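You operate a simulated robot arm through the tools that you are given. There is no shell and no other tool. Be economical: measure what you need, move in short steps, check, and stop when the job is done.

You are at the controls of a simulated robot arm. One attempt, no reset.

Task
The thread snapped: set the tension to 5, reset, slow the tacker to 2000, then press READY.
Fine: pattern, size and count stay as they are.

It is judged by the outcome, as a careful person would: the job done as asked, and still so three seconds after it is handed in. It fails if anything else is knocked over, pushed out of place, dropped, spilled or broken.

Robot
A 7-joint arm with a two-finger parallel gripper, fixed in place. Base frame: the origin is at the foot of the arm, x ahead of it, y to its left, z up; the work surface is at about z = 780. Lengths are in mm, angles in degrees, forces in N, time in s.
With the tool pointing down near the work surface it reaches from about 380 to 900 mm from the base axis. Its first joint turns from -115.0 to 115.0 degrees. Payload 3.91 kg.
Tool frame: the origin (TCP) lies between the finger pads and is the grasp point; the fingertips stand 30 mm ahead of it; z points along the fingers, y is the line along which they close. Largest opening 110 mm; finger width 20, thickness 10; the body of the gripper, 48 by 112 mm, starts 55 mm behind the TCP.
Orientation is that of the tool frame in the base frame, as a unit quaternion [x, y, z, w]. With the fingers straight down and closing along the base's y, the tool's x points along the base's -x, its y along +y and its z along -z.

Tools
- The arm moves only by the tool apply_moves. Its arguments are lists of equal length, an entry for each row: "hand": the gripper command, from -1 (shut) to 1 (fully open), values between in proportion; "translation": the shift along the base's x, y, z in units of 150 mm (1.0 is 150 mm), a list of three; "rotation": the turn, a rotation vector about the base's x, y, z in units of 180 degrees (1.0 is 180 degrees), a list of three. In form: {"hand": [hand, ...], "translation": [[dx, dy, dz], ...], "rotation": [[wx, wy, wz], ...]}. A call has 1 to 8 rows; each row is the pose to reach, as a shift and turn from the pose commanded when the call began. A call with a number of a shift or a turn outside -1 to 1 is refused whole. Rows are played at 5 a second. More than 50 mm and 8.6 degrees between two rows, or a gripper value outside its range, and nothing of the call is played. A pose out of reach is approached as far as the arm can. The call stops where the force on the tool passes 40 N (or 10 N more than at its start, if that is more) or the arm is blocked; 0.2 s more then pass. Each finger travels about 153 mm/s and halts on what it meets, pressing with about 20 N; the grip force reading is that of the motor and also rises with nothing between the fingers. The clock runs only during rows and for 0.2 s after the last one: add rows that repeat a pose to give the fingers time. The reply holds the time, the measured pose of the TCP, the force on the tool along the base axes, the opening and the grip force, in the units named above and with some noise, with the torque about the TCP (base axes, N m) and any sound that the robot's microphone picked up.
- Cameras (640 x 400 px; columns grow to the right, rows downward): "scene" is fixed at [220.7, 650.8, 1375.3]; the picture's right is [-0.94, -0.33, 0.00], its down [-0.08, 0.22, -0.97] and it looks along [0.32, -0.92, -0.23] (base axes); focal length 357 px, centre (320, 200). "wrist" rides on the gripper at [72, 17, -103] in the tool frame; the picture's right is [-0.23, 0.97, 0.00], its down [-0.76, -0.18, -0.62] and it looks along [-0.61, -0.14, 0.78] (tool axes); focal length 222 px, centre (320, 200). There is no depth. A picture from a camera that has moved, and an enlarged one, comes with that camera's place and axes in the base frame and with its lens.
- get_image(camera): a new picture of that camera. No time passes.
- lift_body(by): slides the trunk up (or, below 0, down) by that many mm; the arm rides with it, the base frame stays. It gives what a move gives, with no picture.
- close_up(camera, box): a new picture of the part [left, top, right, bottom] of that camera's present view, enlarged. No time passes.
- close_job(): hands the job in; it is judged then, once.

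Go step by step. Nothing tells you positions but the pictures and the camera data: compare them with the known pose of the tool, close in by small moves and look again before you grip or let go. The budget is 120 turns and 64 pictures, counting those below and the enlarged ones. Unless the task says otherwise, let go and move clear before handing in, and close with one line.

The tools are called after "Call:" by a JSON object that holds its "op" and its "data". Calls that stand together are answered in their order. apply_moves: Moves the arm, as the interface text tells. Its arguments: {"type":"object","properties":{"hand":{"type":"array"},"translation":{"type":"array"},"rotation":{"type":"array"}},"required":["hand","translation","rotation"]} The other tools are called the same way: lift_body (by) slides the trunk up or down; get_image (camera) takes a picture; close_up (camera, box) takes an enlarged picture of a part of a camera's view; close_job () hands the job in.

At the start:

```text
clock: 0.0
ee_pos: [422.5, -360.5, 1236.1]
tool_rot: [0.001, 1.0, 0.0, 0.0]
force: [0.4, -0.2, -0.6]
wrist_torque: [-0.03, 0.03, 0.01]
gripper_width: 110.0
grasp_force: 0.0
trunk travel left (down, up): [-825.0, 165.0]
```

scene: 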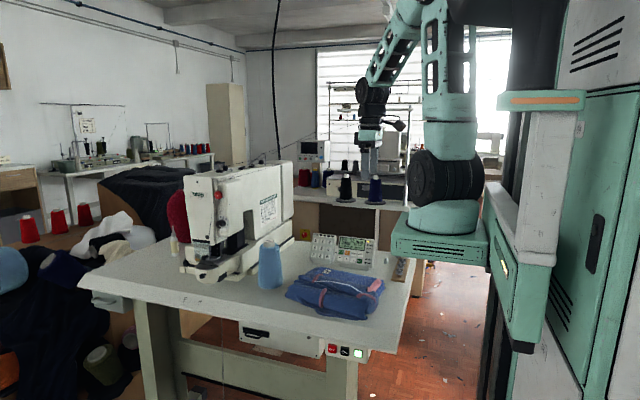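
wrist: 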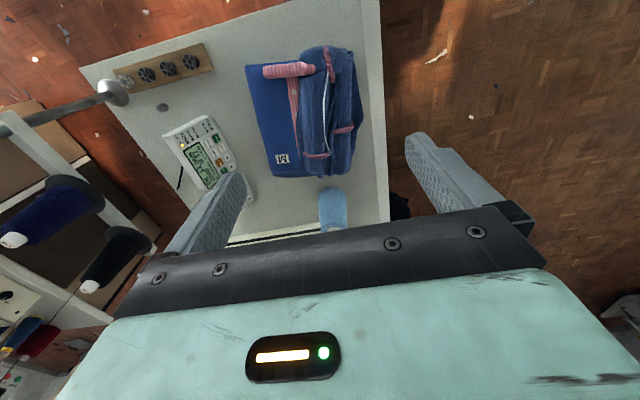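

I see an industrial bar-tacker on a table with an operation panel behind a folded garment. I'll look closer at the panel first.

Call:
{"op": "close_up", "data": {"camera": "scene", "box": [290, 220, 410, 295]}}

Call:
{"op": "close_up", "data": {"camera": "wrist", "box": [150, 100, 270, 200]}}

Call:
{"op": "close_up", "data": {"camera": "scene", "box": [160, 150, 310, 290]}}

```text
5.33 times, centred on (350, 258) of scene
camera zoom: at [220.7, 650.8, 1375.3], right [-0.94, -0.33, 0.0], down [-0.08, 0.22, -0.97], along [0.32, -0.92, -0.23], focal length 1906 px, centre (160, -107)
```

zoom: 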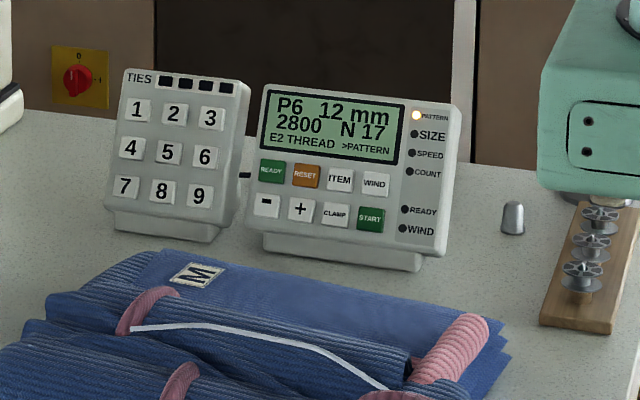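

```text
4.00 times, centred on (210, 150) of wrist
camera zoom: at [349.4, -344.0, 1340.0], right [0.23, 0.97, 0.0], down [0.76, -0.18, 0.62], along [0.61, -0.14, -0.78], focal length 888 px, centre (760, 400)
```

zoom: 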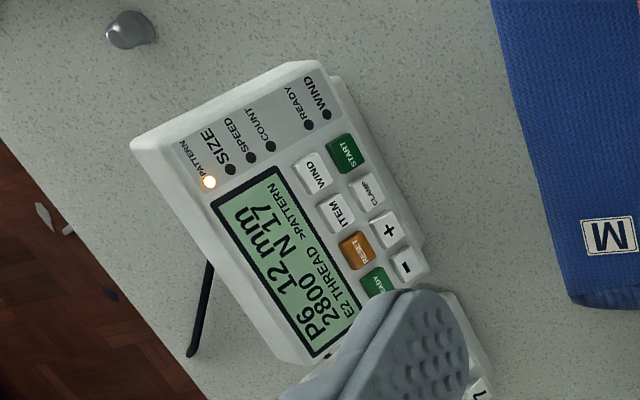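

```text
2.86 times, centred on (235, 220) of scene
camera zoom: at [220.7, 650.8, 1375.3], right [-0.94, -0.33, 0.0], down [-0.08, 0.22, -0.97], along [0.32, -0.92, -0.23], focal length 1021 px, centre (563, 143)
```

zoom: 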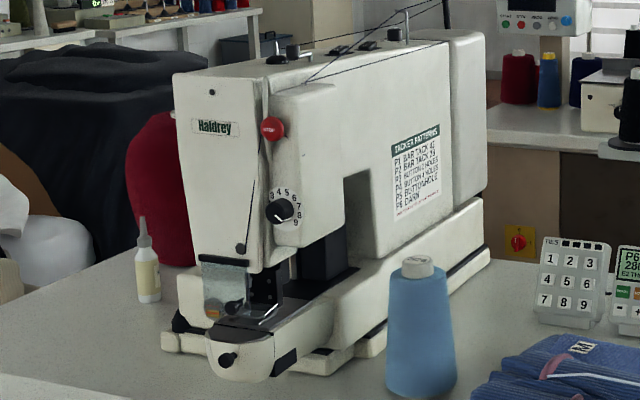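

The tension dial seems to be the black knob on the machine's head. I'll zoom in on it.

Call:
{"op": "close_up", "data": {"camera": "scene", "box": [240, 205, 280, 235]}}

Call:
{"op": "close_up", "data": {"camera": "scene", "box": [220, 300, 390, 380]}}

```text
13.33 times, centred on (260, 220) of scene
camera zoom: at [220.7, 650.8, 1375.3], right [-0.94, -0.33, 0.0], down [-0.08, 0.22, -0.97], along [0.32, -0.92, -0.23], focal length 4766 px, centre (1120, -67)
```

zoom: 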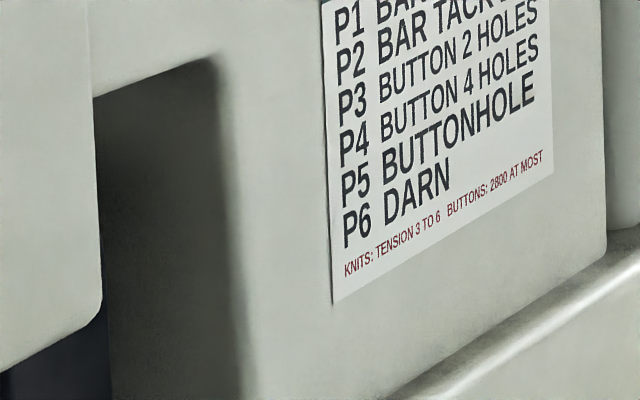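

```text
3.76 times, centred on (305, 340) of scene
camera zoom: at [220.7, 650.8, 1375.3], right [-0.94, -0.33, 0.0], down [-0.08, 0.22, -0.97], along [0.32, -0.92, -0.23], focal length 1346 px, centre (376, -327)
```

zoom: 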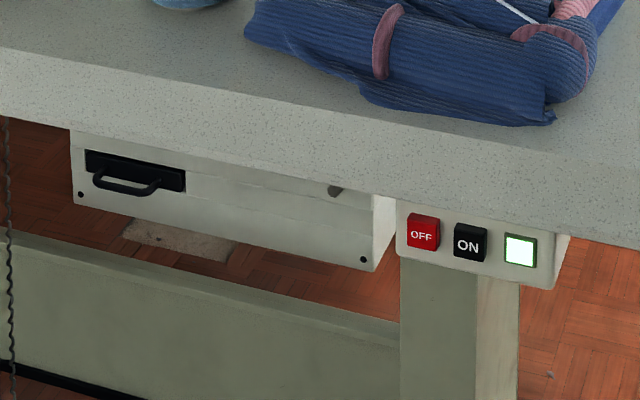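

Call:
{"op": "close_up", "data": {"camera": "scene", "box": [202, 210, 242, 235]}}

Call:
{"op": "close_up", "data": {"camera": "scene", "box": [170, 175, 250, 225]}}

```text
16.00 times, centred on (222, 222) of scene
camera zoom: at [220.7, 650.8, 1375.3], right [-0.94, -0.33, 0.0], down [-0.08, 0.22, -0.97], along [0.32, -0.92, -0.23], focal length 5719 px, centre (1888, -160)
```

zoom: 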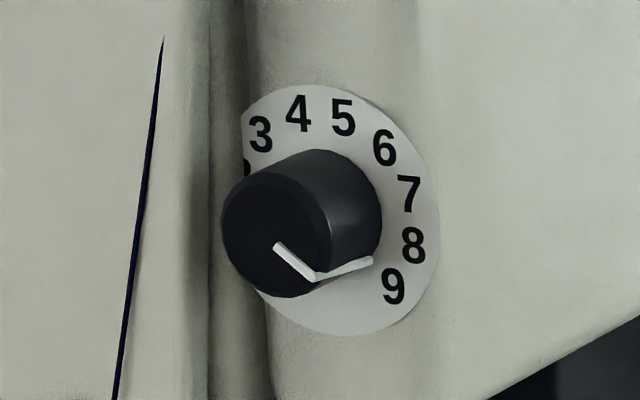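

```text
8.00 times, centred on (210, 200) of scene
camera zoom: at [220.7, 650.8, 1375.3], right [-0.94, -0.33, 0.0], down [-0.08, 0.22, -0.97], along [0.32, -0.92, -0.23], focal length 2860 px, centre (1200, 200)
```

zoom: 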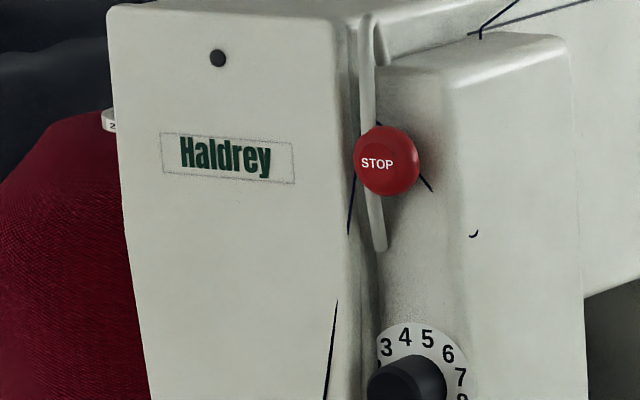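

The tension dial sits on the machine head and faces roughly +y, around (950, -390, 1005), and its pointer is at 9. I'll swing the tool towards -y and travel so that the wrist camera sees it.

Call:
{"op": "apply_moves", "data": {"hand": [1, 1, 1, 1, 1, 1, 1, 1], "translation": [[0.1, 0.12, 0], [0.2, 0.25, 0], [0.3, 0.37, 0], [0.4, 0.5, 0], [0.5, 0.62, 0], [0.6, 0.75, 0], [0.7, 0.87, 0], [0.8, 1.0, 0]], "rotation": [[-0.031, 0, 0], [-0.0625, 0, 0], [-0.094, 0, 0], [-0.125, 0, 0], [-0.156, 0, 0], [-0.1875, 0, 0], [-0.219, 0, 0], [-0.25, 0, 0]]}}

```text
clock: 1.8
ee_pos: [543.5, -211.7, 1235.7]
tool_rot: [0.0, 0.923, -0.384, 0.001]
force: [0.5, -0.7, -0.5]
wrist_torque: [0.0, -0.02, 0.03]
gripper_width: 110.0
grasp_force: 0.1
trunk travel left (down, up): [-825.0, 165.0]
```

The arm follows well. I'll continue the rotation and move ahead.

Call:
{"op": "apply_moves", "data": {"hand": [1, 1, 1, 1, 1, 1, 1, 1], "translation": [[0.12, 0.05, -0.1], [0.25, 0.1, -0.2], [0.37, 0.15, -0.3], [0.5, 0.2, -0.4], [0.62, 0.25, -0.5], [0.75, 0.3, -0.6], [0.87, 0.35, -0.7], [1.0, 0.4, -0.8]], "rotation": [[-0.031, 0, 0], [-0.0625, 0, 0], [-0.094, 0, 0], [-0.125, 0, 0], [-0.156, 0, 0], [-0.1875, 0, 0], [-0.219, 0, 0], [-0.25, 0, 0]]}}

Call:
{"op": "get_image", "data": {"camera": "wrist"}}

Call:
{"op": "get_image", "data": {"camera": "scene"}}

```text
clock: 3.6
ee_pos: [692.7, -150.9, 1114.4]
tool_rot: [0.0, -0.706, 0.708, -0.001]
force: [0.5, -0.5, 0.1]
wrist_torque: [0.03, -0.04, 0.03]
gripper_width: 109.8
grasp_force: 0.1
trunk travel left (down, up): [-825.0, 165.0]
```

```text
54 pictures are left
camera wrist: at [619.5, -47.6, 1099.8], right [0.23, 0.0, -0.97], down [0.76, 0.62, 0.18], along [0.61, -0.78, 0.14], focal length 222 px, centre (320, 200)
```

wrist: 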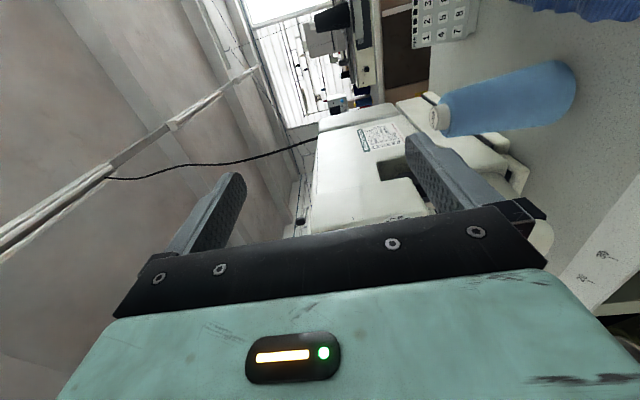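

```text
53 pictures are left
```

scene: 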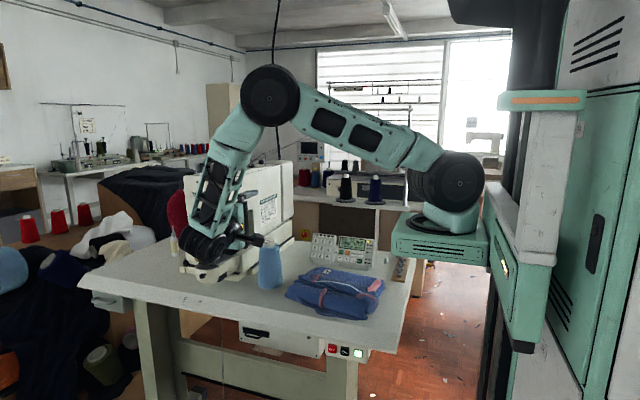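

Call:
{"op": "apply_moves", "data": {"hand": [1, 1, 1, 1, 1], "translation": [[0.2, 0.0, -0.08], [0.4, 0.0, -0.16], [0.6, 0, -0.24], [0.8, 0, -0.32], [1.0, 0, -0.4]], "rotation": [[0, 0, 0], [0, 0, 0], [0, 0, 0], [0, 0, 0], [0, 0, 0]]}}

Call:
{"op": "get_image", "data": {"camera": "wrist"}}

Call:
{"op": "close_up", "data": {"camera": "scene", "box": [150, 150, 310, 290]}}

```text
clock: 4.8
ee_pos: [841.6, -151.3, 1054.4]
tool_rot: [0.0, 0.707, -0.707, 0.001]
force: [-0.6, 0.0, 0.6]
wrist_torque: [0.07, -0.02, -0.01]
gripper_width: 110.2
grasp_force: 0.0
trunk travel left (down, up): [-825.0, 165.0]
```

```text
52 pictures are left
camera wrist: at [769.2, -47.8, 1039.4], right [0.23, 0.0, -0.97], down [0.76, 0.62, 0.18], along [0.61, -0.78, 0.14], focal length 222 px, centre (320, 200)
```

wrist: 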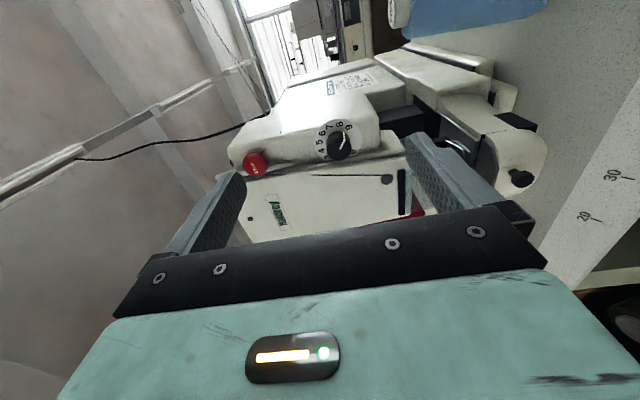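

```text
2.86 times, centred on (230, 220) of scene
camera zoom: at [220.7, 650.8, 1375.3], right [-0.94, -0.33, 0.0], down [-0.08, 0.22, -0.97], along [0.32, -0.92, -0.23], focal length 1021 px, centre (577, 143)
```

zoom: 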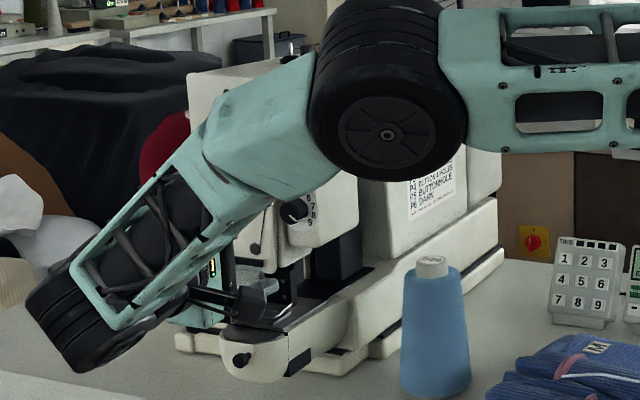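

Call:
{"op": "close_up", "data": {"camera": "wrist", "box": [300, 110, 380, 170]}}

Call:
{"op": "close_up", "data": {"camera": "scene", "box": [202, 205, 242, 240]}}

```text
6.67 times, centred on (340, 140) of wrist
camera zoom: at [769.2, -47.8, 1039.4], right [0.23, 0.0, -0.97], down [0.76, 0.62, 0.18], along [0.61, -0.78, 0.14], focal length 1481 px, centre (187, 600)
```

zoom: 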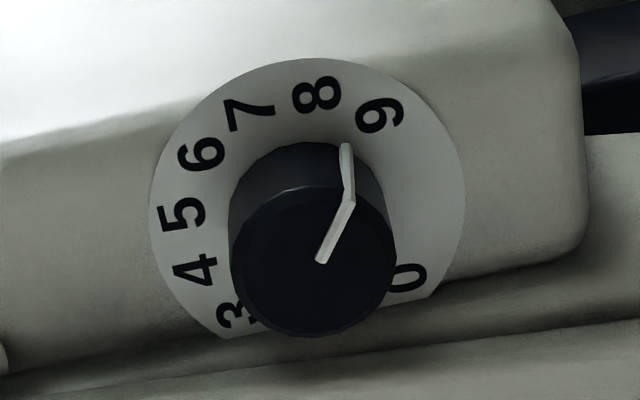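

```text
11.43 times, centred on (222, 222) of scene
camera zoom: at [220.7, 650.8, 1375.3], right [-0.94, -0.33, 0.0], down [-0.08, 0.22, -0.97], along [0.32, -0.92, -0.23], focal length 4085 px, centre (1440, -57)
```

zoom: 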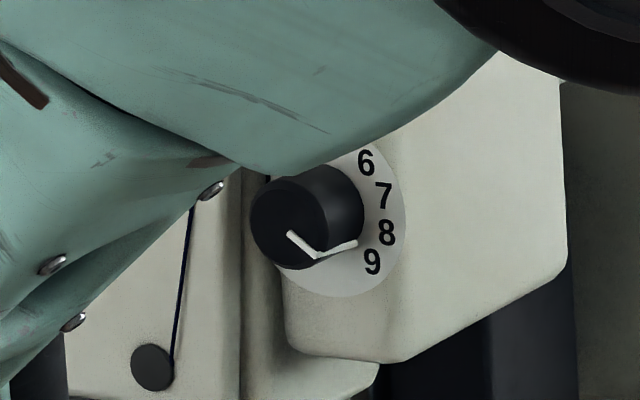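

The knob centre is near (880, -275, 1040), with a scale of 0 to 9 and the pointer near 9. Before gripping, I want a side view of how far the knob stands out compared with the cover beside it.

Call:
{"op": "apply_moves", "data": {"hand": [1, 1, 1, 1, 1], "translation": [[-0.1, -0.1, 0], [-0.2, -0.2, 0], [-0.3, -0.31, 0], [-0.4, -0.42, 0], [-0.47, -0.5, 0]], "rotation": [[0, 0, 0.044], [0, 0, 0.088], [0, 0, 0.132], [0, 0, 0.176], [0, 0, 0.22]]}}

Call:
{"op": "get_image", "data": {"camera": "wrist"}}

```text
clock: 6.0
ee_pos: [771.4, -225.9, 1055.1]
tool_rot: [-0.239, 0.666, -0.664, 0.239]
force: [0.0, 0.8, -0.2]
wrist_torque: [-0.03, -0.01, 0.0]
gripper_width: 109.8
grasp_force: 0.0
trunk travel left (down, up): [-825.0, 165.0]
```

```text
48 pictures are left
camera wrist: at [649.3, -192.7, 1039.7], right [0.17, 0.14, -0.97], down [0.19, 0.97, 0.18], along [0.97, -0.22, 0.14], focal length 222 px, centre (320, 200)
```

wrist: 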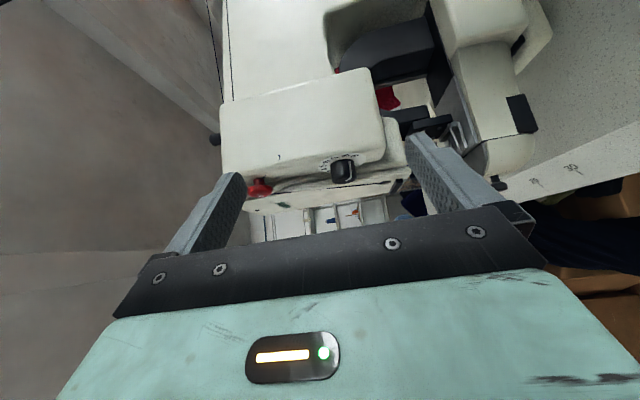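

Call:
{"op": "close_up", "data": {"camera": "wrist", "box": [300, 140, 380, 200]}}

```text
6.67 times, centred on (340, 170) of wrist
camera zoom: at [649.3, -192.7, 1039.7], right [0.17, 0.14, -0.97], down [0.19, 0.97, 0.18], along [0.97, -0.22, 0.14], focal length 1481 px, centre (187, 400)
```

zoom: 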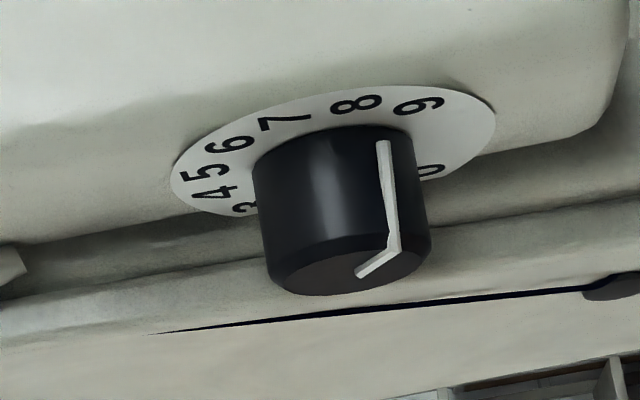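

The knob axis comes out at about x=875, z=1043. The dial face is at y≈-280, the cap at y≈-260, and the numbers are 30° apart. The cover ridge starts about 20 mm to the +x side, so I'll grip shallowly with limited swing. I'm returning to a square pose first.

Call:
{"op": "apply_moves", "data": {"hand": [0.5, 0, -0.3, -0.3, -0.3, -0.3], "translation": [[0.0, 0.15, 0], [0.1, 0.3, 0], [0.25, 0.37, -0.03], [0.4, 0.37, -0.05], [0.55, 0.37, -0.08], [0.69, 0.37, -0.08]], "rotation": [[0, 0, -0.04], [0, 0, -0.08], [0, 0, -0.12], [0, 0, -0.16], [0, 0, -0.2], [0, 0, -0.22]]}}

Call:
{"op": "get_image", "data": {"camera": "wrist"}}

```text
clock: 7.4
ee_pos: [875.8, -170.2, 1043.1]
tool_rot: [0.001, 0.707, -0.707, -0.002]
force: [-0.3, 0.2, 0.2]
wrist_torque: [0.02, 0.03, 0.03]
gripper_width: 38.5
grasp_force: 0.1
trunk travel left (down, up): [-825.0, 165.0]
```

```text
46 pictures are left
camera wrist: at [801.8, -66.5, 1027.1], right [0.23, 0.0, -0.97], down [0.76, 0.62, 0.18], along [0.6, -0.78, 0.14], focal length 222 px, centre (320, 200)
```

wrist: 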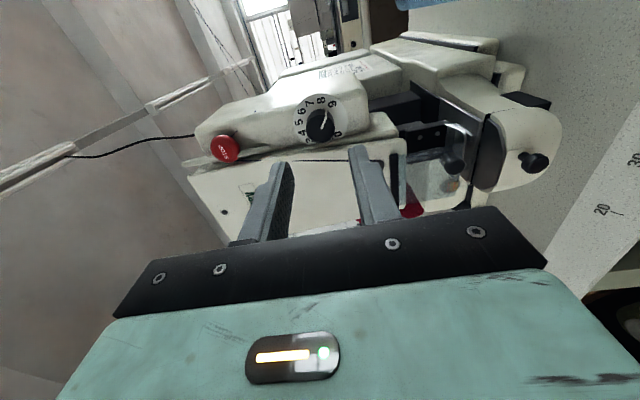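

Call:
{"op": "apply_moves", "data": {"hand": [-0.3, -0.3, -0.3, -0.3], "translation": [[0, -0.09, 0], [0, -0.18, 0], [0, -0.27, 0], [0, -0.36, 0]], "rotation": [[0, -0.035, 0], [0, -0.07, 0], [0, -0.105, 0], [0, -0.14, 0]]}}

Call:
{"op": "get_image", "data": {"camera": "wrist"}}

Call:
{"op": "close_up", "data": {"camera": "scene", "box": [180, 190, 260, 250]}}

```text
clock: 8.4
ee_pos: [875.5, -223.8, 1042.9]
tool_rot: [0.155, 0.69, -0.69, 0.155]
force: [0.0, 0.8, -0.2]
wrist_torque: [-0.01, -0.01, 0.02]
gripper_width: 38.5
grasp_force: 0.1
trunk travel left (down, up): [-825.0, 165.0]
```

```text
45 pictures are left
camera wrist: at [816.8, -121.1, 998.2], right [0.62, 0.0, -0.78], down [0.61, 0.62, 0.49], along [0.49, -0.78, 0.39], focal length 222 px, centre (320, 200)
```

wrist: 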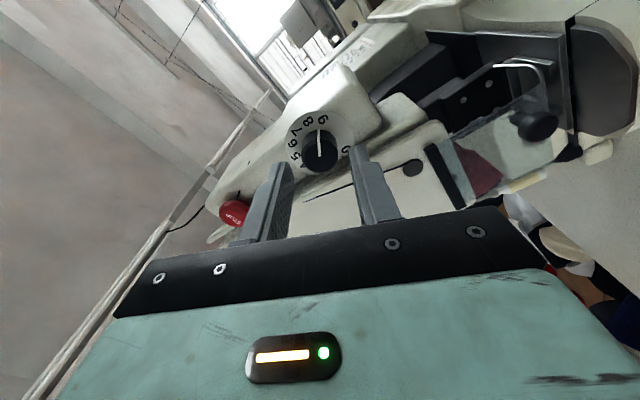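

```text
6.67 times, centred on (220, 220) of scene
camera zoom: at [220.7, 650.8, 1375.3], right [-0.94, -0.33, 0.0], down [-0.08, 0.22, -0.97], along [0.32, -0.92, -0.23], focal length 2383 px, centre (987, 67)
```

zoom: 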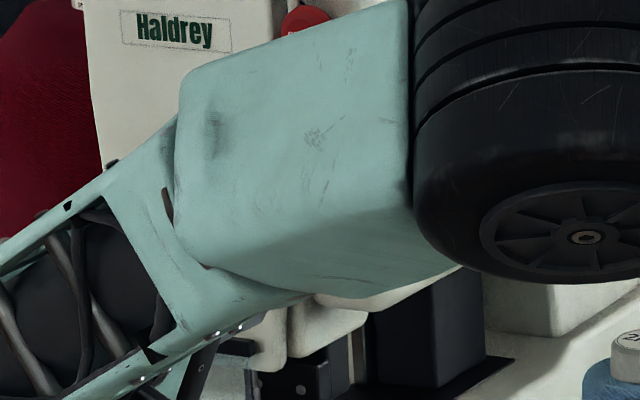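

The knob lies between the fingers' line. I'll move in 17 mm and check.

Call:
{"op": "apply_moves", "data": {"hand": [-0.3, -0.3, -0.3], "translation": [[0, -0.04, 0], [0, -0.08, 0], [0, -0.115, 0]], "rotation": [[0, 0, 0], [0, 0, 0], [0, 0, 0]]}}

Call:
{"op": "close_up", "data": {"camera": "wrist", "box": [220, 90, 420, 230]}}

```text
clock: 9.2
ee_pos: [875.3, -231.3, 1041.5]
tool_rot: [0.153, 0.693, -0.687, 0.157]
force: [-8.7, 17.0, 3.0]
wrist_torque: [0.15, 0.16, 0.03]
gripper_width: 35.9
grasp_force: 0.1
trunk travel left (down, up): [-825.0, 165.0]
stopped in row 3: the force on the tool passed its limit at 45 N (the readings are from after the stop); the commanded pose is now the measured one
```

```text
2.86 times, centred on (320, 160) of wrist
camera zoom: at [816.1, -128.2, 998.0], right [0.62, 0.01, -0.78], down [0.61, 0.63, 0.49], along [0.5, -0.78, 0.38], focal length 635 px, centre (320, 314)
```

zoom: 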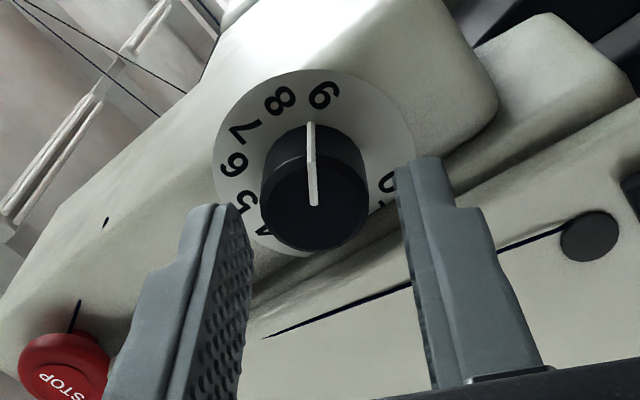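

A fingertip touched the cover ridge lightly. I'll back off and shift the fingers a few mm to -x (off-centre along the finger width), then go in again.

Call:
{"op": "apply_moves", "data": {"hand": [-0.3, -0.3, -0.3, -0.3, -0.3, -0.3], "translation": [[0, 0.07, 0], [-0.037, 0.07, -0.007], [-0.037, 0.03, -0.007], [-0.037, 0, -0.007], [-0.037, -0.04, -0.007], [-0.037, -0.078, -0.007]], "rotation": [[0, 0, 0], [0, 0, 0], [0, 0, 0], [0, 0, 0], [0, 0, 0], [0, 0, 0]]}}

Call:
{"op": "close_up", "data": {"camera": "wrist", "box": [220, 90, 420, 230]}}

```text
clock: 10.6
ee_pos: [869.7, -247.9, 1040.1]
tool_rot: [0.153, 0.692, -0.688, 0.155]
force: [-0.8, -0.8, -0.6]
wrist_torque: [0.01, 0.0, -0.02]
gripper_width: 38.1
grasp_force: 0.1
trunk travel left (down, up): [-825.0, 165.0]
```

```text
2.86 times, centred on (320, 160) of wrist
camera zoom: at [810.8, -143.9, 996.5], right [0.62, 0.01, -0.78], down [0.61, 0.62, 0.49], along [0.49, -0.78, 0.38], focal length 635 px, centre (320, 314)
```

zoom: 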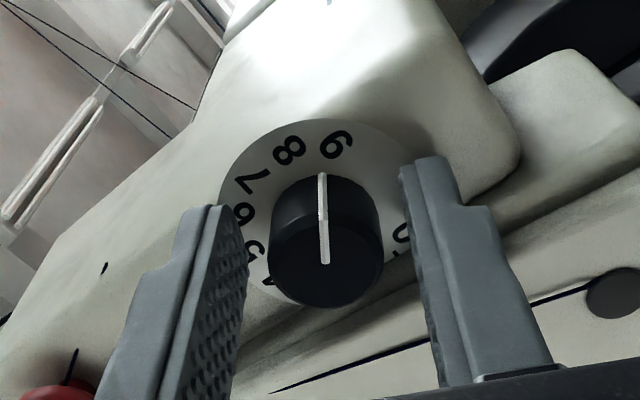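

The fingers now straddle the knob without contact. I'll back off 3 mm and close.

Call:
{"op": "apply_moves", "data": {"hand": [-0.3, -0.5, -0.7, -0.7], "translation": [[0, 0.02, 0], [0, 0.02, 0], [0, 0.02, 0], [0, 0.02, 0]], "rotation": [[0, 0, 0], [0, 0, 0], [0, 0, 0], [0, 0, 0]]}}

Call:
{"op": "close_up", "data": {"camera": "wrist", "box": [220, 90, 420, 230]}}

```text
clock: 11.6
ee_pos: [870.0, -243.0, 1041.1]
tool_rot: [0.154, 0.692, -0.688, 0.156]
force: [1.6, -1.0, 0.5]
wrist_torque: [-0.11, 0.01, 0.21]
gripper_width: 25.6
grasp_force: 44.8
trunk travel left (down, up): [-825.0, 165.0]
```

```text
2.86 times, centred on (320, 160) of wrist
camera zoom: at [811.4, -140.2, 996.6], right [0.62, 0.01, -0.78], down [0.61, 0.62, 0.49], along [0.49, -0.78, 0.38], focal length 635 px, centre (320, 314)
```

zoom: 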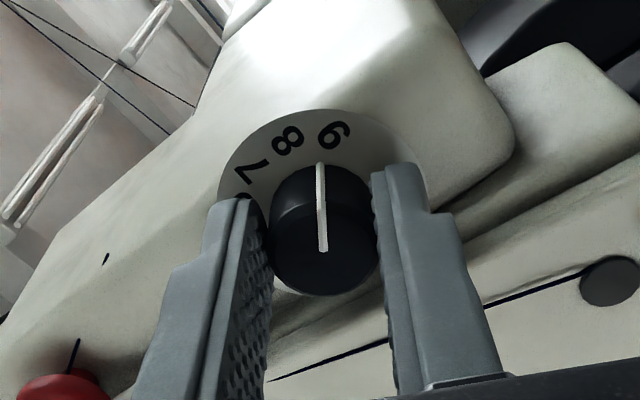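

Gripped. Now I'll turn 60° counter-clockwise about the knob axis.

Call:
{"op": "apply_moves", "data": {"hand": [-0.7, -0.7, -0.7, -0.7, -0.7, -0.7, -0.7, -0.7], "translation": [[-0.0019, 0, 0.0049], [-0.0031, 0, 0.0099], [-0.0037, 0, 0.0151], [-0.0036, 0, 0.0204], [-0.0028, 0, 0.0255], [-0.0013, 0, 0.0306], [0.0008, 0, 0.0354], [0.0035, 0, 0.0399]], "rotation": [[0, 0.0417, 0], [0, 0.0833, 0], [0, 0.125, 0], [0, 0.1667, 0], [0, 0.2083, 0], [0, 0.25, 0], [0, 0.2917, 0], [0, 0.3333, 0]]}}

Call:
{"op": "close_up", "data": {"camera": "wrist", "box": [220, 90, 420, 230]}}

```text
clock: 13.4
ee_pos: [870.7, -242.6, 1045.0]
tool_rot: [-0.213, 0.678, -0.671, -0.212]
force: [-0.8, -2.1, -12.5]
wrist_torque: [0.62, -0.34, 0.48]
gripper_width: 25.3
grasp_force: 45.3
trunk travel left (down, up): [-825.0, 165.0]
```

```text
2.86 times, centred on (320, 160) of wrist
camera zoom: at [801.6, -140.1, 1074.9], right [-0.37, 0.01, -0.93], down [0.73, 0.62, -0.28], along [0.58, -0.78, -0.24], focal length 635 px, centre (320, 314)
```

zoom: 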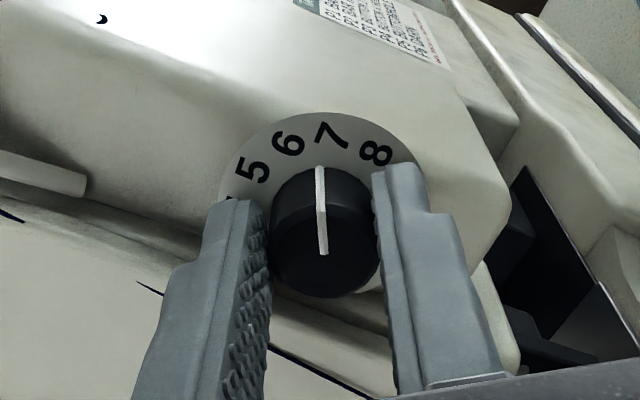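

The pointer has moved from about 9 to about 7. I'll release, retract, rotate back and regrip.

Call:
{"op": "apply_moves", "data": {"hand": [-0.36, -0.36, -0.36, -0.36], "translation": [[0, 0, 0], [0, 0, 0], [0, 0.07, 0], [0, 0.14, 0]], "rotation": [[0, 0, 0], [0, 0, 0], [0, 0, 0], [0, 0, 0]]}}

Call:
{"op": "apply_moves", "data": {"hand": [-0.36, -0.36, -0.36, -0.36, -0.36, -0.36, -0.36, -0.36], "translation": [[-0.0027, 0, -0.005], [-0.0048, 0, -0.01], [-0.0063, 0, -0.015], [-0.0071, 0, -0.02], [-0.0072, 0, -0.025], [-0.0066, 0, -0.03], [-0.0054, 0, -0.04], [-0.0035, 0, -0.045]], "rotation": [[0, -0.0417, 0], [0, -0.0833, 0], [0, -0.125, 0], [0, -0.1667, 0], [0, -0.2083, 0], [0, -0.25, 0], [0, -0.2917, 0], [0, -0.3333, 0]]}}

Call:
{"op": "close_up", "data": {"camera": "wrist", "box": [220, 90, 420, 230]}}

```text
clock: 14.4
ee_pos: [872.8, -219.7, 1047.1]
tool_rot: [-0.214, 0.677, -0.673, -0.209]
force: [-0.2, 0.3, -0.3]
wrist_torque: [0.04, -0.05, 0.0]
gripper_width: 35.0
grasp_force: 0.1
trunk travel left (down, up): [-825.0, 165.0]
```

```text
clock: 16.2
ee_pos: [870.5, -222.0, 1040.4]
tool_rot: [0.153, 0.692, -0.688, 0.157]
force: [-0.2, -0.1, -0.8]
wrist_torque: [-0.01, 0.03, 0.03]
gripper_width: 35.2
grasp_force: 0.1
trunk travel left (down, up): [-825.0, 165.0]
```

```text
2.86 times, centred on (320, 160) of wrist
camera zoom: at [811.0, -119.0, 995.5], right [0.62, 0.01, -0.78], down [0.61, 0.62, 0.49], along [0.49, -0.78, 0.38], focal length 635 px, centre (320, 314)
```

zoom: 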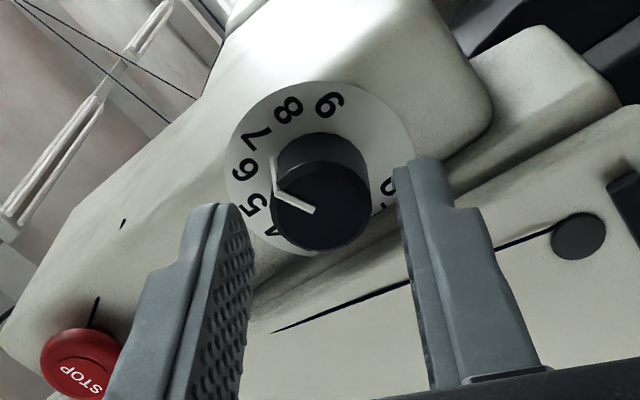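

Call:
{"op": "apply_moves", "data": {"hand": [-0.36, -0.36, -0.36, -0.5, -0.7, -0.7, -0.7], "translation": [[0, -0.05, 0], [0, -0.1, 0], [0, -0.14, 0], [0, -0.14, 0], [0, -0.14, 0], [0, -0.14, 0], [0, -0.14, 0]], "rotation": [[0, 0, 0], [0, 0, 0], [0, 0, 0], [0, 0, 0], [0, 0, 0], [0, 0, 0], [0, 0, 0]]}}

```text
clock: 17.8
ee_pos: [869.8, -242.5, 1041.1]
tool_rot: [0.152, 0.692, -0.688, 0.156]
force: [-0.2, -0.3, 4.1]
wrist_torque: [-0.25, -0.04, -0.25]
gripper_width: 25.5
grasp_force: 45.4
trunk travel left (down, up): [-825.0, 165.0]
```

Call:
{"op": "apply_moves", "data": {"hand": [-0.7, -0.7, -0.7, -0.7, -0.7, -0.7, -0.7, -0.7], "translation": [[-0.0019, 0, 0.0049], [-0.0031, 0, 0.0099], [-0.0037, 0, 0.0151], [-0.0036, 0, 0.0204], [-0.0028, 0, 0.0255], [-0.0013, 0, 0.0306], [0.0008, 0, 0.0354], [0.0016, 0, 0.0369]], "rotation": [[0, 0.0417, 0], [0, 0.0833, 0], [0, 0.125, 0], [0, 0.1667, 0], [0, 0.2083, 0], [0, 0.25, 0], [0, 0.2917, 0], [0, 0.3056, 0]]}}

Call:
{"op": "apply_moves", "data": {"hand": [-0.36, -0.36, -0.36, -0.36, -0.36, -0.36], "translation": [[0, 0, 0], [0, 0, 0], [0, 0.07, 0], [0, 0.14, 0], [0, 0.3, 0], [0, 0.47, 0]], "rotation": [[0, 0, 0], [0, 0, 0], [0, 0, 0], [0, 0, 0], [0, -0.04, 0], [0, -0.08, 0]]}}

Call:
{"op": "close_up", "data": {"camera": "wrist", "box": [270, 80, 390, 180]}}

```text
clock: 19.6
ee_pos: [870.1, -244.4, 1044.4]
tool_rot: [-0.183, 0.686, -0.68, -0.182]
force: [0.9, -3.1, -5.5]
wrist_torque: [-0.19, 0.04, 0.17]
gripper_width: 25.6
grasp_force: 45.3
trunk travel left (down, up): [-825.0, 165.0]
```

```text
clock: 21.0
ee_pos: [871.0, -172.9, 1045.5]
tool_rot: [-0.096, 0.703, -0.698, -0.094]
force: [0.5, -0.2, 0.1]
wrist_torque: [0.0, 0.01, 0.0]
gripper_width: 35.1
grasp_force: 0.1
trunk travel left (down, up): [-825.0, 165.0]
```

```text
4.00 times, centred on (330, 130) of wrist
camera zoom: at [796.3, -70.5, 1050.4], right [-0.04, 0.01, -1.0], down [0.78, 0.62, -0.03], along [0.62, -0.78, -0.03], focal length 888 px, centre (280, 480)
```

zoom: 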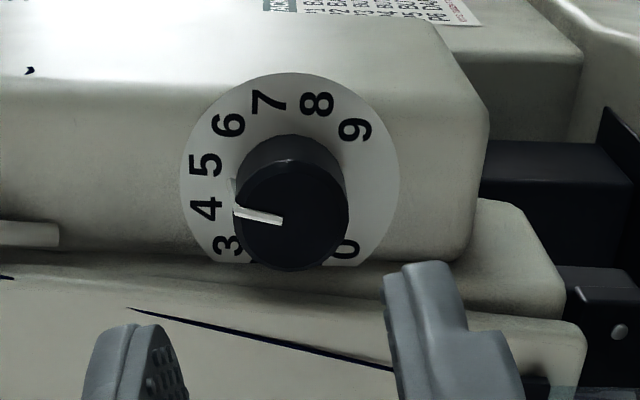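

Call:
{"op": "close_up", "data": {"camera": "wrist", "box": [290, 90, 350, 150]}}

```text
6.67 times, centred on (320, 120) of wrist
camera zoom: at [796.3, -70.5, 1050.4], right [-0.04, 0.01, -1.0], down [0.78, 0.62, -0.03], along [0.62, -0.78, -0.03], focal length 1481 px, centre (320, 733)
```

zoom: 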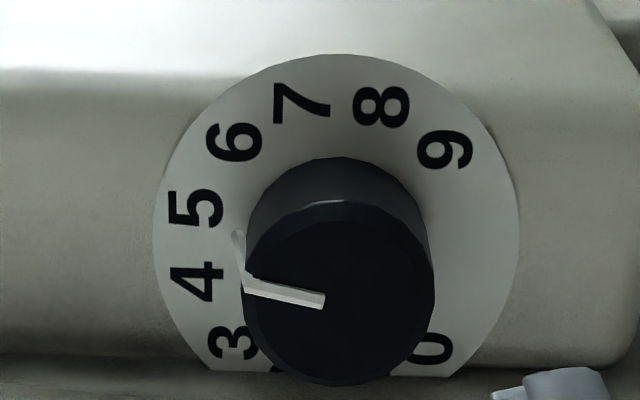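

The pointer reads about 4.75 and needs about 6–7° clockwise. I'll regrip and trim it.

Call:
{"op": "apply_moves", "data": {"hand": [-0.36, -0.36, -0.36, -0.36, -0.5, -0.7, -0.7, -0.7], "translation": [[-0.007, -0.15, -0.003], [-0.007, -0.3, -0.003], [-0.007, -0.4, -0.003], [-0.007, -0.47, -0.003], [-0.007, -0.47, -0.003], [-0.007, -0.47, -0.003], [-0.007, -0.47, -0.003], [-0.007, -0.47, -0.003]], "rotation": [[0, 0, 0], [0, 0, 0], [0, 0, 0], [0, 0, 0], [0, 0, 0], [0, 0, 0], [0, 0, 0], [0, 0, 0]]}}

Call:
{"op": "apply_moves", "data": {"hand": [-0.7, -0.7, -0.7], "translation": [[0, 0, -0.002], [0, 0, -0.004], [0, 0, -0.004]], "rotation": [[0, -0.019, 0], [0, -0.037, 0], [0, -0.037, 0]]}}

Call:
{"op": "apply_moves", "data": {"hand": [-0.36, -0.36, -0.36, -0.36, -0.36, -0.36], "translation": [[0, 0, 0], [0, 0, 0], [0, 0.07, 0], [0, 0.14, 0], [0, 0.3, 0], [0, 0.47, 0]], "rotation": [[0, 0, 0], [0, 0, 0], [0, 0, 0], [0, 0, 0], [0, 0, 0], [0, 0, 0]]}}

Call:
{"op": "close_up", "data": {"camera": "wrist", "box": [290, 90, 350, 150]}}

```text
clock: 22.8
ee_pos: [869.0, -243.7, 1043.4]
tool_rot: [-0.095, 0.704, -0.697, -0.095]
force: [-2.2, -0.7, -4.2]
wrist_torque: [0.21, 0.01, 0.2]
gripper_width: 25.5
grasp_force: 45.0
trunk travel left (down, up): [-825.0, 165.0]
```

```text
clock: 23.6
ee_pos: [869.5, -243.7, 1042.3]
tool_rot: [-0.055, 0.707, -0.703, -0.053]
force: [-4.1, -1.6, -8.1]
wrist_torque: [0.29, 0.05, 0.0]
gripper_width: 25.5
grasp_force: 44.8
trunk travel left (down, up): [-825.0, 165.0]
```

```text
clock: 25.0
ee_pos: [868.9, -174.2, 1044.6]
tool_rot: [-0.055, 0.707, -0.703, -0.053]
force: [-0.1, 0.0, 0.1]
wrist_torque: [-0.03, -0.04, 0.02]
gripper_width: 35.0
grasp_force: 0.0
trunk travel left (down, up): [-825.0, 165.0]
```

```text
6.67 times, centred on (320, 120) of wrist
camera zoom: at [793.9, -69.7, 1040.8], right [0.08, 0.01, -1.0], down [0.78, 0.62, 0.06], along [0.62, -0.78, 0.04], focal length 1481 px, centre (320, 733)
```

zoom: 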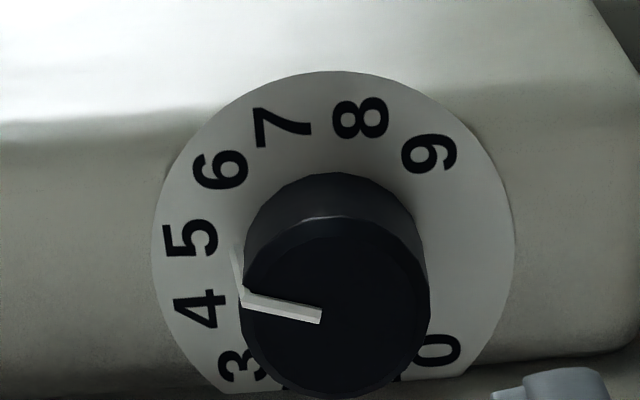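

The dial now reads 5. Next is the panel: its face is nearly vertical, facing +y and tilted about 20° upwards. I'll roll the gripper so that the camera rides on top, and travel over at a safe height.

Call:
{"op": "apply_moves", "data": {"hand": [-0.6, -1, -1, -1, -1, -1, -1, -1], "translation": [[-0.12, 0.05, 0.05], [-0.25, 0.05, 0.1], [-0.37, 0.05, 0.15], [-0.5, 0.05, 0.2], [-0.62, 0.05, 0.25], [-0.75, 0.05, 0.3], [-0.87, 0.05, 0.3], [-1.0, 0.05, 0.3]], "rotation": [[0, 0.045, 0], [0, 0.09, 0], [0, 0.135, 0], [0, 0.18, 0], [0, 0.225, 0], [0, 0.27, 0], [0, 0.315, 0], [0, 0.36, 0]]}}

Call:
{"op": "apply_moves", "data": {"hand": [-1, -1, -1, -1, -1, -1], "translation": [[-0.17, -0.1, 0], [-0.33, -0.2, 0], [-0.5, -0.3, 0], [-0.67, -0.4, 0], [-0.83, -0.5, 0], [-1.0, -0.6, 0]], "rotation": [[0, 0.03, 0], [0, 0.06, 0], [0, 0.092, 0], [0, 0.092, 0], [0, 0.092, 0], [0, 0.092, 0]]}}

Call:
{"op": "get_image", "data": {"camera": "wrist"}}

```text
clock: 26.8
ee_pos: [719.3, -165.6, 1089.0]
tool_rot: [-0.424, 0.568, -0.563, -0.424]
force: [0.6, 0.2, -0.5]
wrist_torque: [0.02, 0.01, -0.04]
gripper_width: 0.0
grasp_force: 20.4
trunk travel left (down, up): [-825.0, 165.0]
```

```text
clock: 28.2
ee_pos: [568.4, -256.4, 1088.9]
tool_rot: [-0.5, 0.502, -0.497, -0.501]
force: [-0.2, -0.6, 0.2]
wrist_torque: [-0.01, 0.0, -0.03]
gripper_width: 0.0
grasp_force: 19.7
trunk travel left (down, up): [-825.0, 165.0]
```

```text
35 pictures are left
camera wrist: at [552.6, -152.5, 1163.2], right [-0.97, 0.01, -0.23], down [0.18, 0.62, -0.76], along [0.13, -0.78, -0.61], focal length 222 px, centre (320, 200)
```

wrist: 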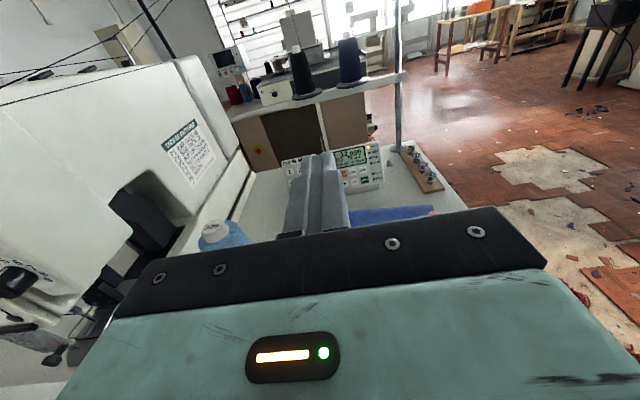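

Call:
{"op": "apply_moves", "data": {"hand": [-1, -1, -1, -1, -1], "translation": [[-0.02, -0.2, -0.12], [-0.04, -0.4, -0.24], [-0.06, -0.6, -0.36], [-0.08, -0.8, -0.48], [-0.1, -1.0, -0.6]], "rotation": [[0.022, 0, 0], [0.044, 0, 0], [0.066, 0, 0], [0.089, 0, 0], [0.111, 0, 0]]}}

Call:
{"op": "get_image", "data": {"camera": "wrist"}}

Call:
{"op": "get_image", "data": {"camera": "scene"}}

```text
clock: 29.4
ee_pos: [553.7, -406.1, 1000.0]
tool_rot: [-0.578, 0.581, -0.402, -0.408]
force: [-0.3, 0.9, 0.1]
wrist_torque: [0.0, 0.01, 0.03]
gripper_width: 0.1
grasp_force: 20.1
trunk travel left (down, up): [-825.0, 165.0]
```

```text
34 pictures are left
camera wrist: at [537.3, -333.2, 1105.1], right [-0.97, 0.09, -0.21], down [0.18, 0.85, -0.5], along [0.13, -0.53, -0.84], focal length 222 px, centre (320, 200)
```

wrist: 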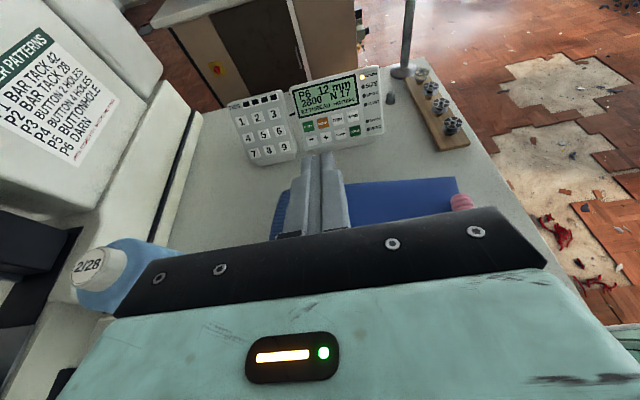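

```text
33 pictures are left
```

scene: 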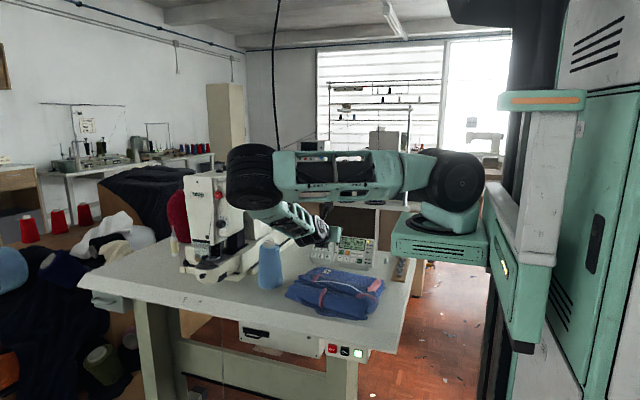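

Call:
{"op": "apply_moves", "data": {"hand": [-1, -1, -1, -1], "translation": [[0, -0.17, -0.12], [0, -0.33, -0.24], [0, -0.5, -0.36], [0, -0.67, -0.48]], "rotation": [[0, 0, 0], [0, 0, 0], [0, 0, 0], [0, 0, 0]]}}

Call:
{"op": "get_image", "data": {"camera": "wrist"}}

Call:
{"op": "close_up", "data": {"camera": "scene", "box": [290, 215, 410, 290]}}

```text
clock: 30.4
ee_pos: [554.9, -505.0, 929.0]
tool_rot: [-0.579, 0.581, -0.402, -0.407]
force: [0.8, -0.2, 1.3]
wrist_torque: [0.0, -0.04, 0.03]
gripper_width: 0.0
grasp_force: 20.1
trunk travel left (down, up): [-825.0, 165.0]
```

```text
32 pictures are left
camera wrist: at [537.9, -432.6, 1033.3], right [-0.97, 0.08, -0.21], down [0.18, 0.85, -0.5], along [0.14, -0.53, -0.84], focal length 222 px, centre (320, 200)
```

wrist: 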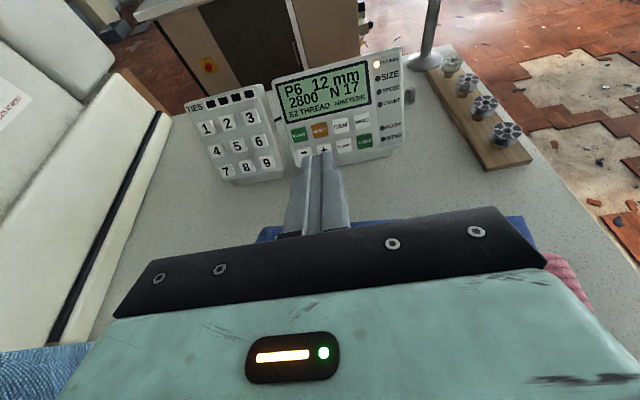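

```text
5.33 times, centred on (350, 252) of scene
camera zoom: at [220.7, 650.8, 1375.3], right [-0.94, -0.33, 0.0], down [-0.08, 0.22, -0.97], along [0.32, -0.92, -0.23], focal length 1906 px, centre (160, -80)
```

zoom: 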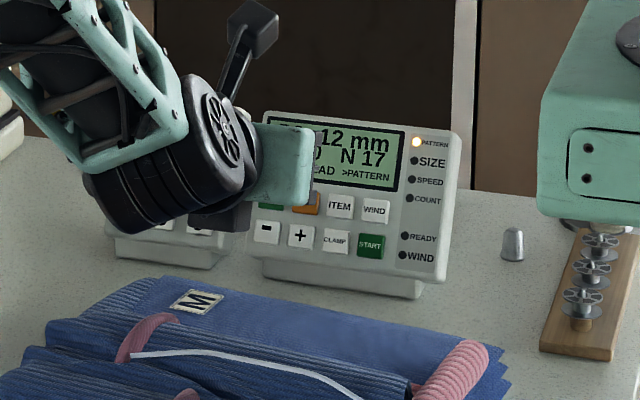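

Call:
{"op": "close_up", "data": {"camera": "wrist", "box": [280, 100, 410, 180]}}

```text
4.92 times, centred on (345, 140) of wrist
camera zoom: at [537.9, -432.6, 1033.3], right [-0.97, 0.08, -0.21], down [0.18, 0.85, -0.5], along [0.14, -0.53, -0.84], focal length 1094 px, centre (197, 495)
```

zoom: 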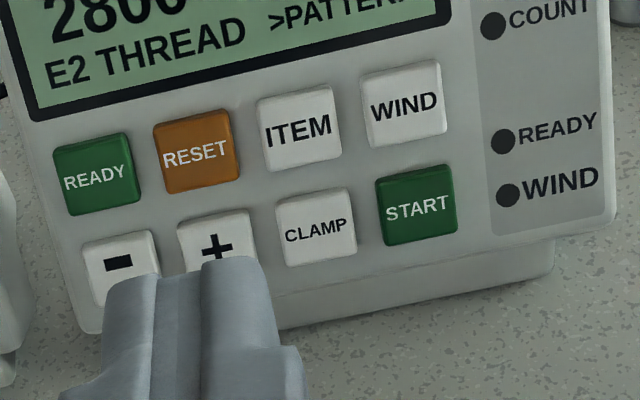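

The button grid comes out with the upper row at y≈-659, z≈839 (READY x≈588, RESET 562, ITEM 535, WIND 508) and the lower row at y≈-648, z≈815. I'll hover about 20 mm in front of RESET.

Call:
{"op": "apply_moves", "data": {"hand": [-1, -1, -1, -1], "translation": [[0.012, -0.18, -0.115], [0.024, -0.36, -0.23], [0.036, -0.54, -0.345], [0.047, -0.723, -0.461]], "rotation": [[0.006, 0, 0], [0.012, 0, 0], [0.018, 0, 0], [0.025, 0, 0]]}}

Call:
{"op": "close_up", "data": {"camera": "wrist", "box": [200, 60, 440, 200]}}

Call:
{"op": "close_up", "data": {"camera": "scene", "box": [290, 215, 410, 290]}}

```text
clock: 31.4
ee_pos: [562.1, -613.5, 857.7]
tool_rot: [-0.594, 0.596, -0.379, -0.385]
force: [0.7, 0.3, -0.2]
wrist_torque: [-0.03, 0.03, 0.03]
gripper_width: 0.3
grasp_force: 19.9
trunk travel left (down, up): [-825.0, 165.0]
```

```text
2.67 times, centred on (320, 130) of wrist
camera zoom: at [545.9, -550.3, 968.5], right [-0.97, 0.1, -0.2], down [0.18, 0.88, -0.43], along [0.14, -0.46, -0.88], focal length 592 px, centre (320, 387)
```

zoom: 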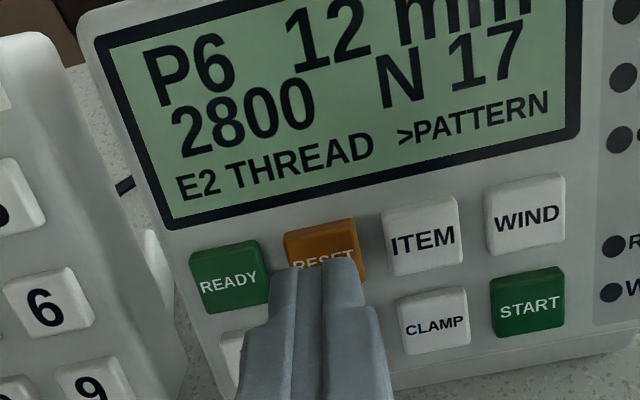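

```text
5.33 times, centred on (350, 252) of scene
camera zoom: at [220.7, 650.8, 1375.3], right [-0.94, -0.33, 0.0], down [-0.08, 0.22, -0.97], along [0.32, -0.92, -0.23], focal length 1906 px, centre (160, -80)
```

zoom: 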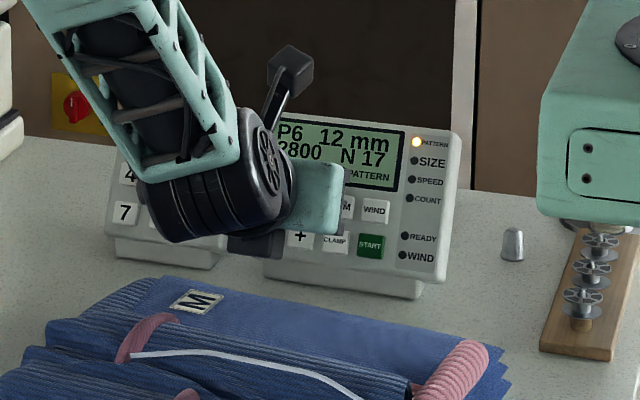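

Alignment is confirmed on RESET. I'll advance along the normal in small steps.

Call:
{"op": "apply_moves", "data": {"hand": [-1, -1, -1, -1], "translation": [[0, -0.048, -0.022], [0, -0.085, -0.039], [0, -0.103, -0.047], [0, -0.115, -0.053]], "rotation": [[0, 0, 0], [0, 0, 0], [0, 0, 0], [0, 0, 0]]}}

Call:
{"op": "close_up", "data": {"camera": "wrist", "box": [200, 30, 440, 200]}}

```text
clock: 32.5
ee_pos: [562.0, -628.5, 851.2]
tool_rot: [-0.594, 0.597, -0.378, -0.384]
force: [-5.9, 26.9, 20.5]
wrist_torque: [0.11, 0.25, -0.02]
gripper_width: 0.1
grasp_force: 20.3
trunk travel left (down, up): [-825.0, 165.0]
heard: click
stopped in row 4: the force on the tool passed its limit at 42 N (the readings are from after the stop); the commanded pose is now the measured one
```

```text
2.35 times, centred on (320, 115) of wrist
camera zoom: at [545.1, -564.2, 962.0], right [-0.97, 0.1, -0.2], down [0.18, 0.88, -0.43], along [0.13, -0.46, -0.88], focal length 523 px, centre (320, 400)
```

zoom: 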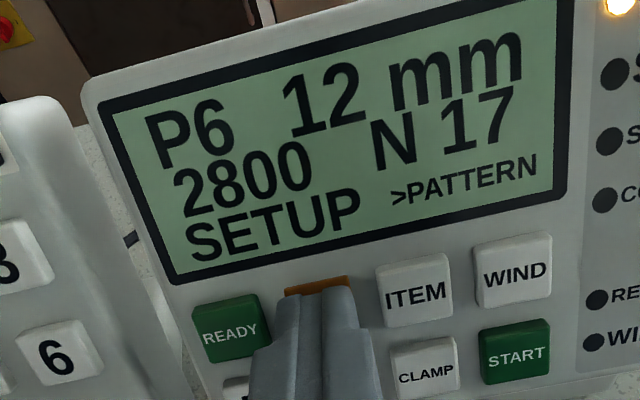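

RESET clicked and the display now shows SETUP. Next I'll retract, shift 27 mm to ITEM and press gently.

Call:
{"op": "apply_moves", "data": {"hand": [-1, -1, -1, -1, -1, -1], "translation": [[0, 0.085, 0.039], [-0.09, 0.085, 0.039], [-0.18, 0.085, 0.039], [-0.18, 0.04, 0.018], [-0.18, 0.015, 0.007], [-0.18, 0.004, 0.002]], "rotation": [[0, 0, 0], [0, 0, 0], [0, 0, 0], [0, 0, 0], [0, 0, 0], [0, 0, 0]]}}

Call:
{"op": "close_up", "data": {"camera": "wrist", "box": [200, 30, 440, 200]}}

```text
clock: 33.9
ee_pos: [534.7, -627.0, 849.8]
tool_rot: [-0.595, 0.597, -0.378, -0.384]
force: [-5.5, 26.3, 13.9]
wrist_torque: [0.19, 0.24, 0.0]
gripper_width: 0.1
grasp_force: 20.0
trunk travel left (down, up): [-825.0, 165.0]
heard: click
```

```text
2.35 times, centred on (320, 115) of wrist
camera zoom: at [518.4, -563.8, 961.0], right [-0.97, 0.1, -0.2], down [0.18, 0.88, -0.43], along [0.13, -0.46, -0.88], focal length 523 px, centre (320, 400)
```

zoom: 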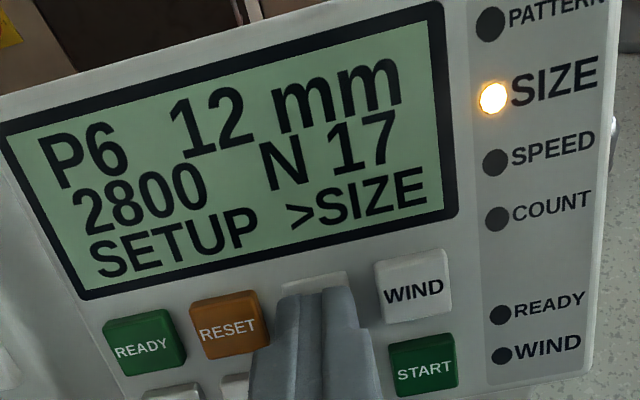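

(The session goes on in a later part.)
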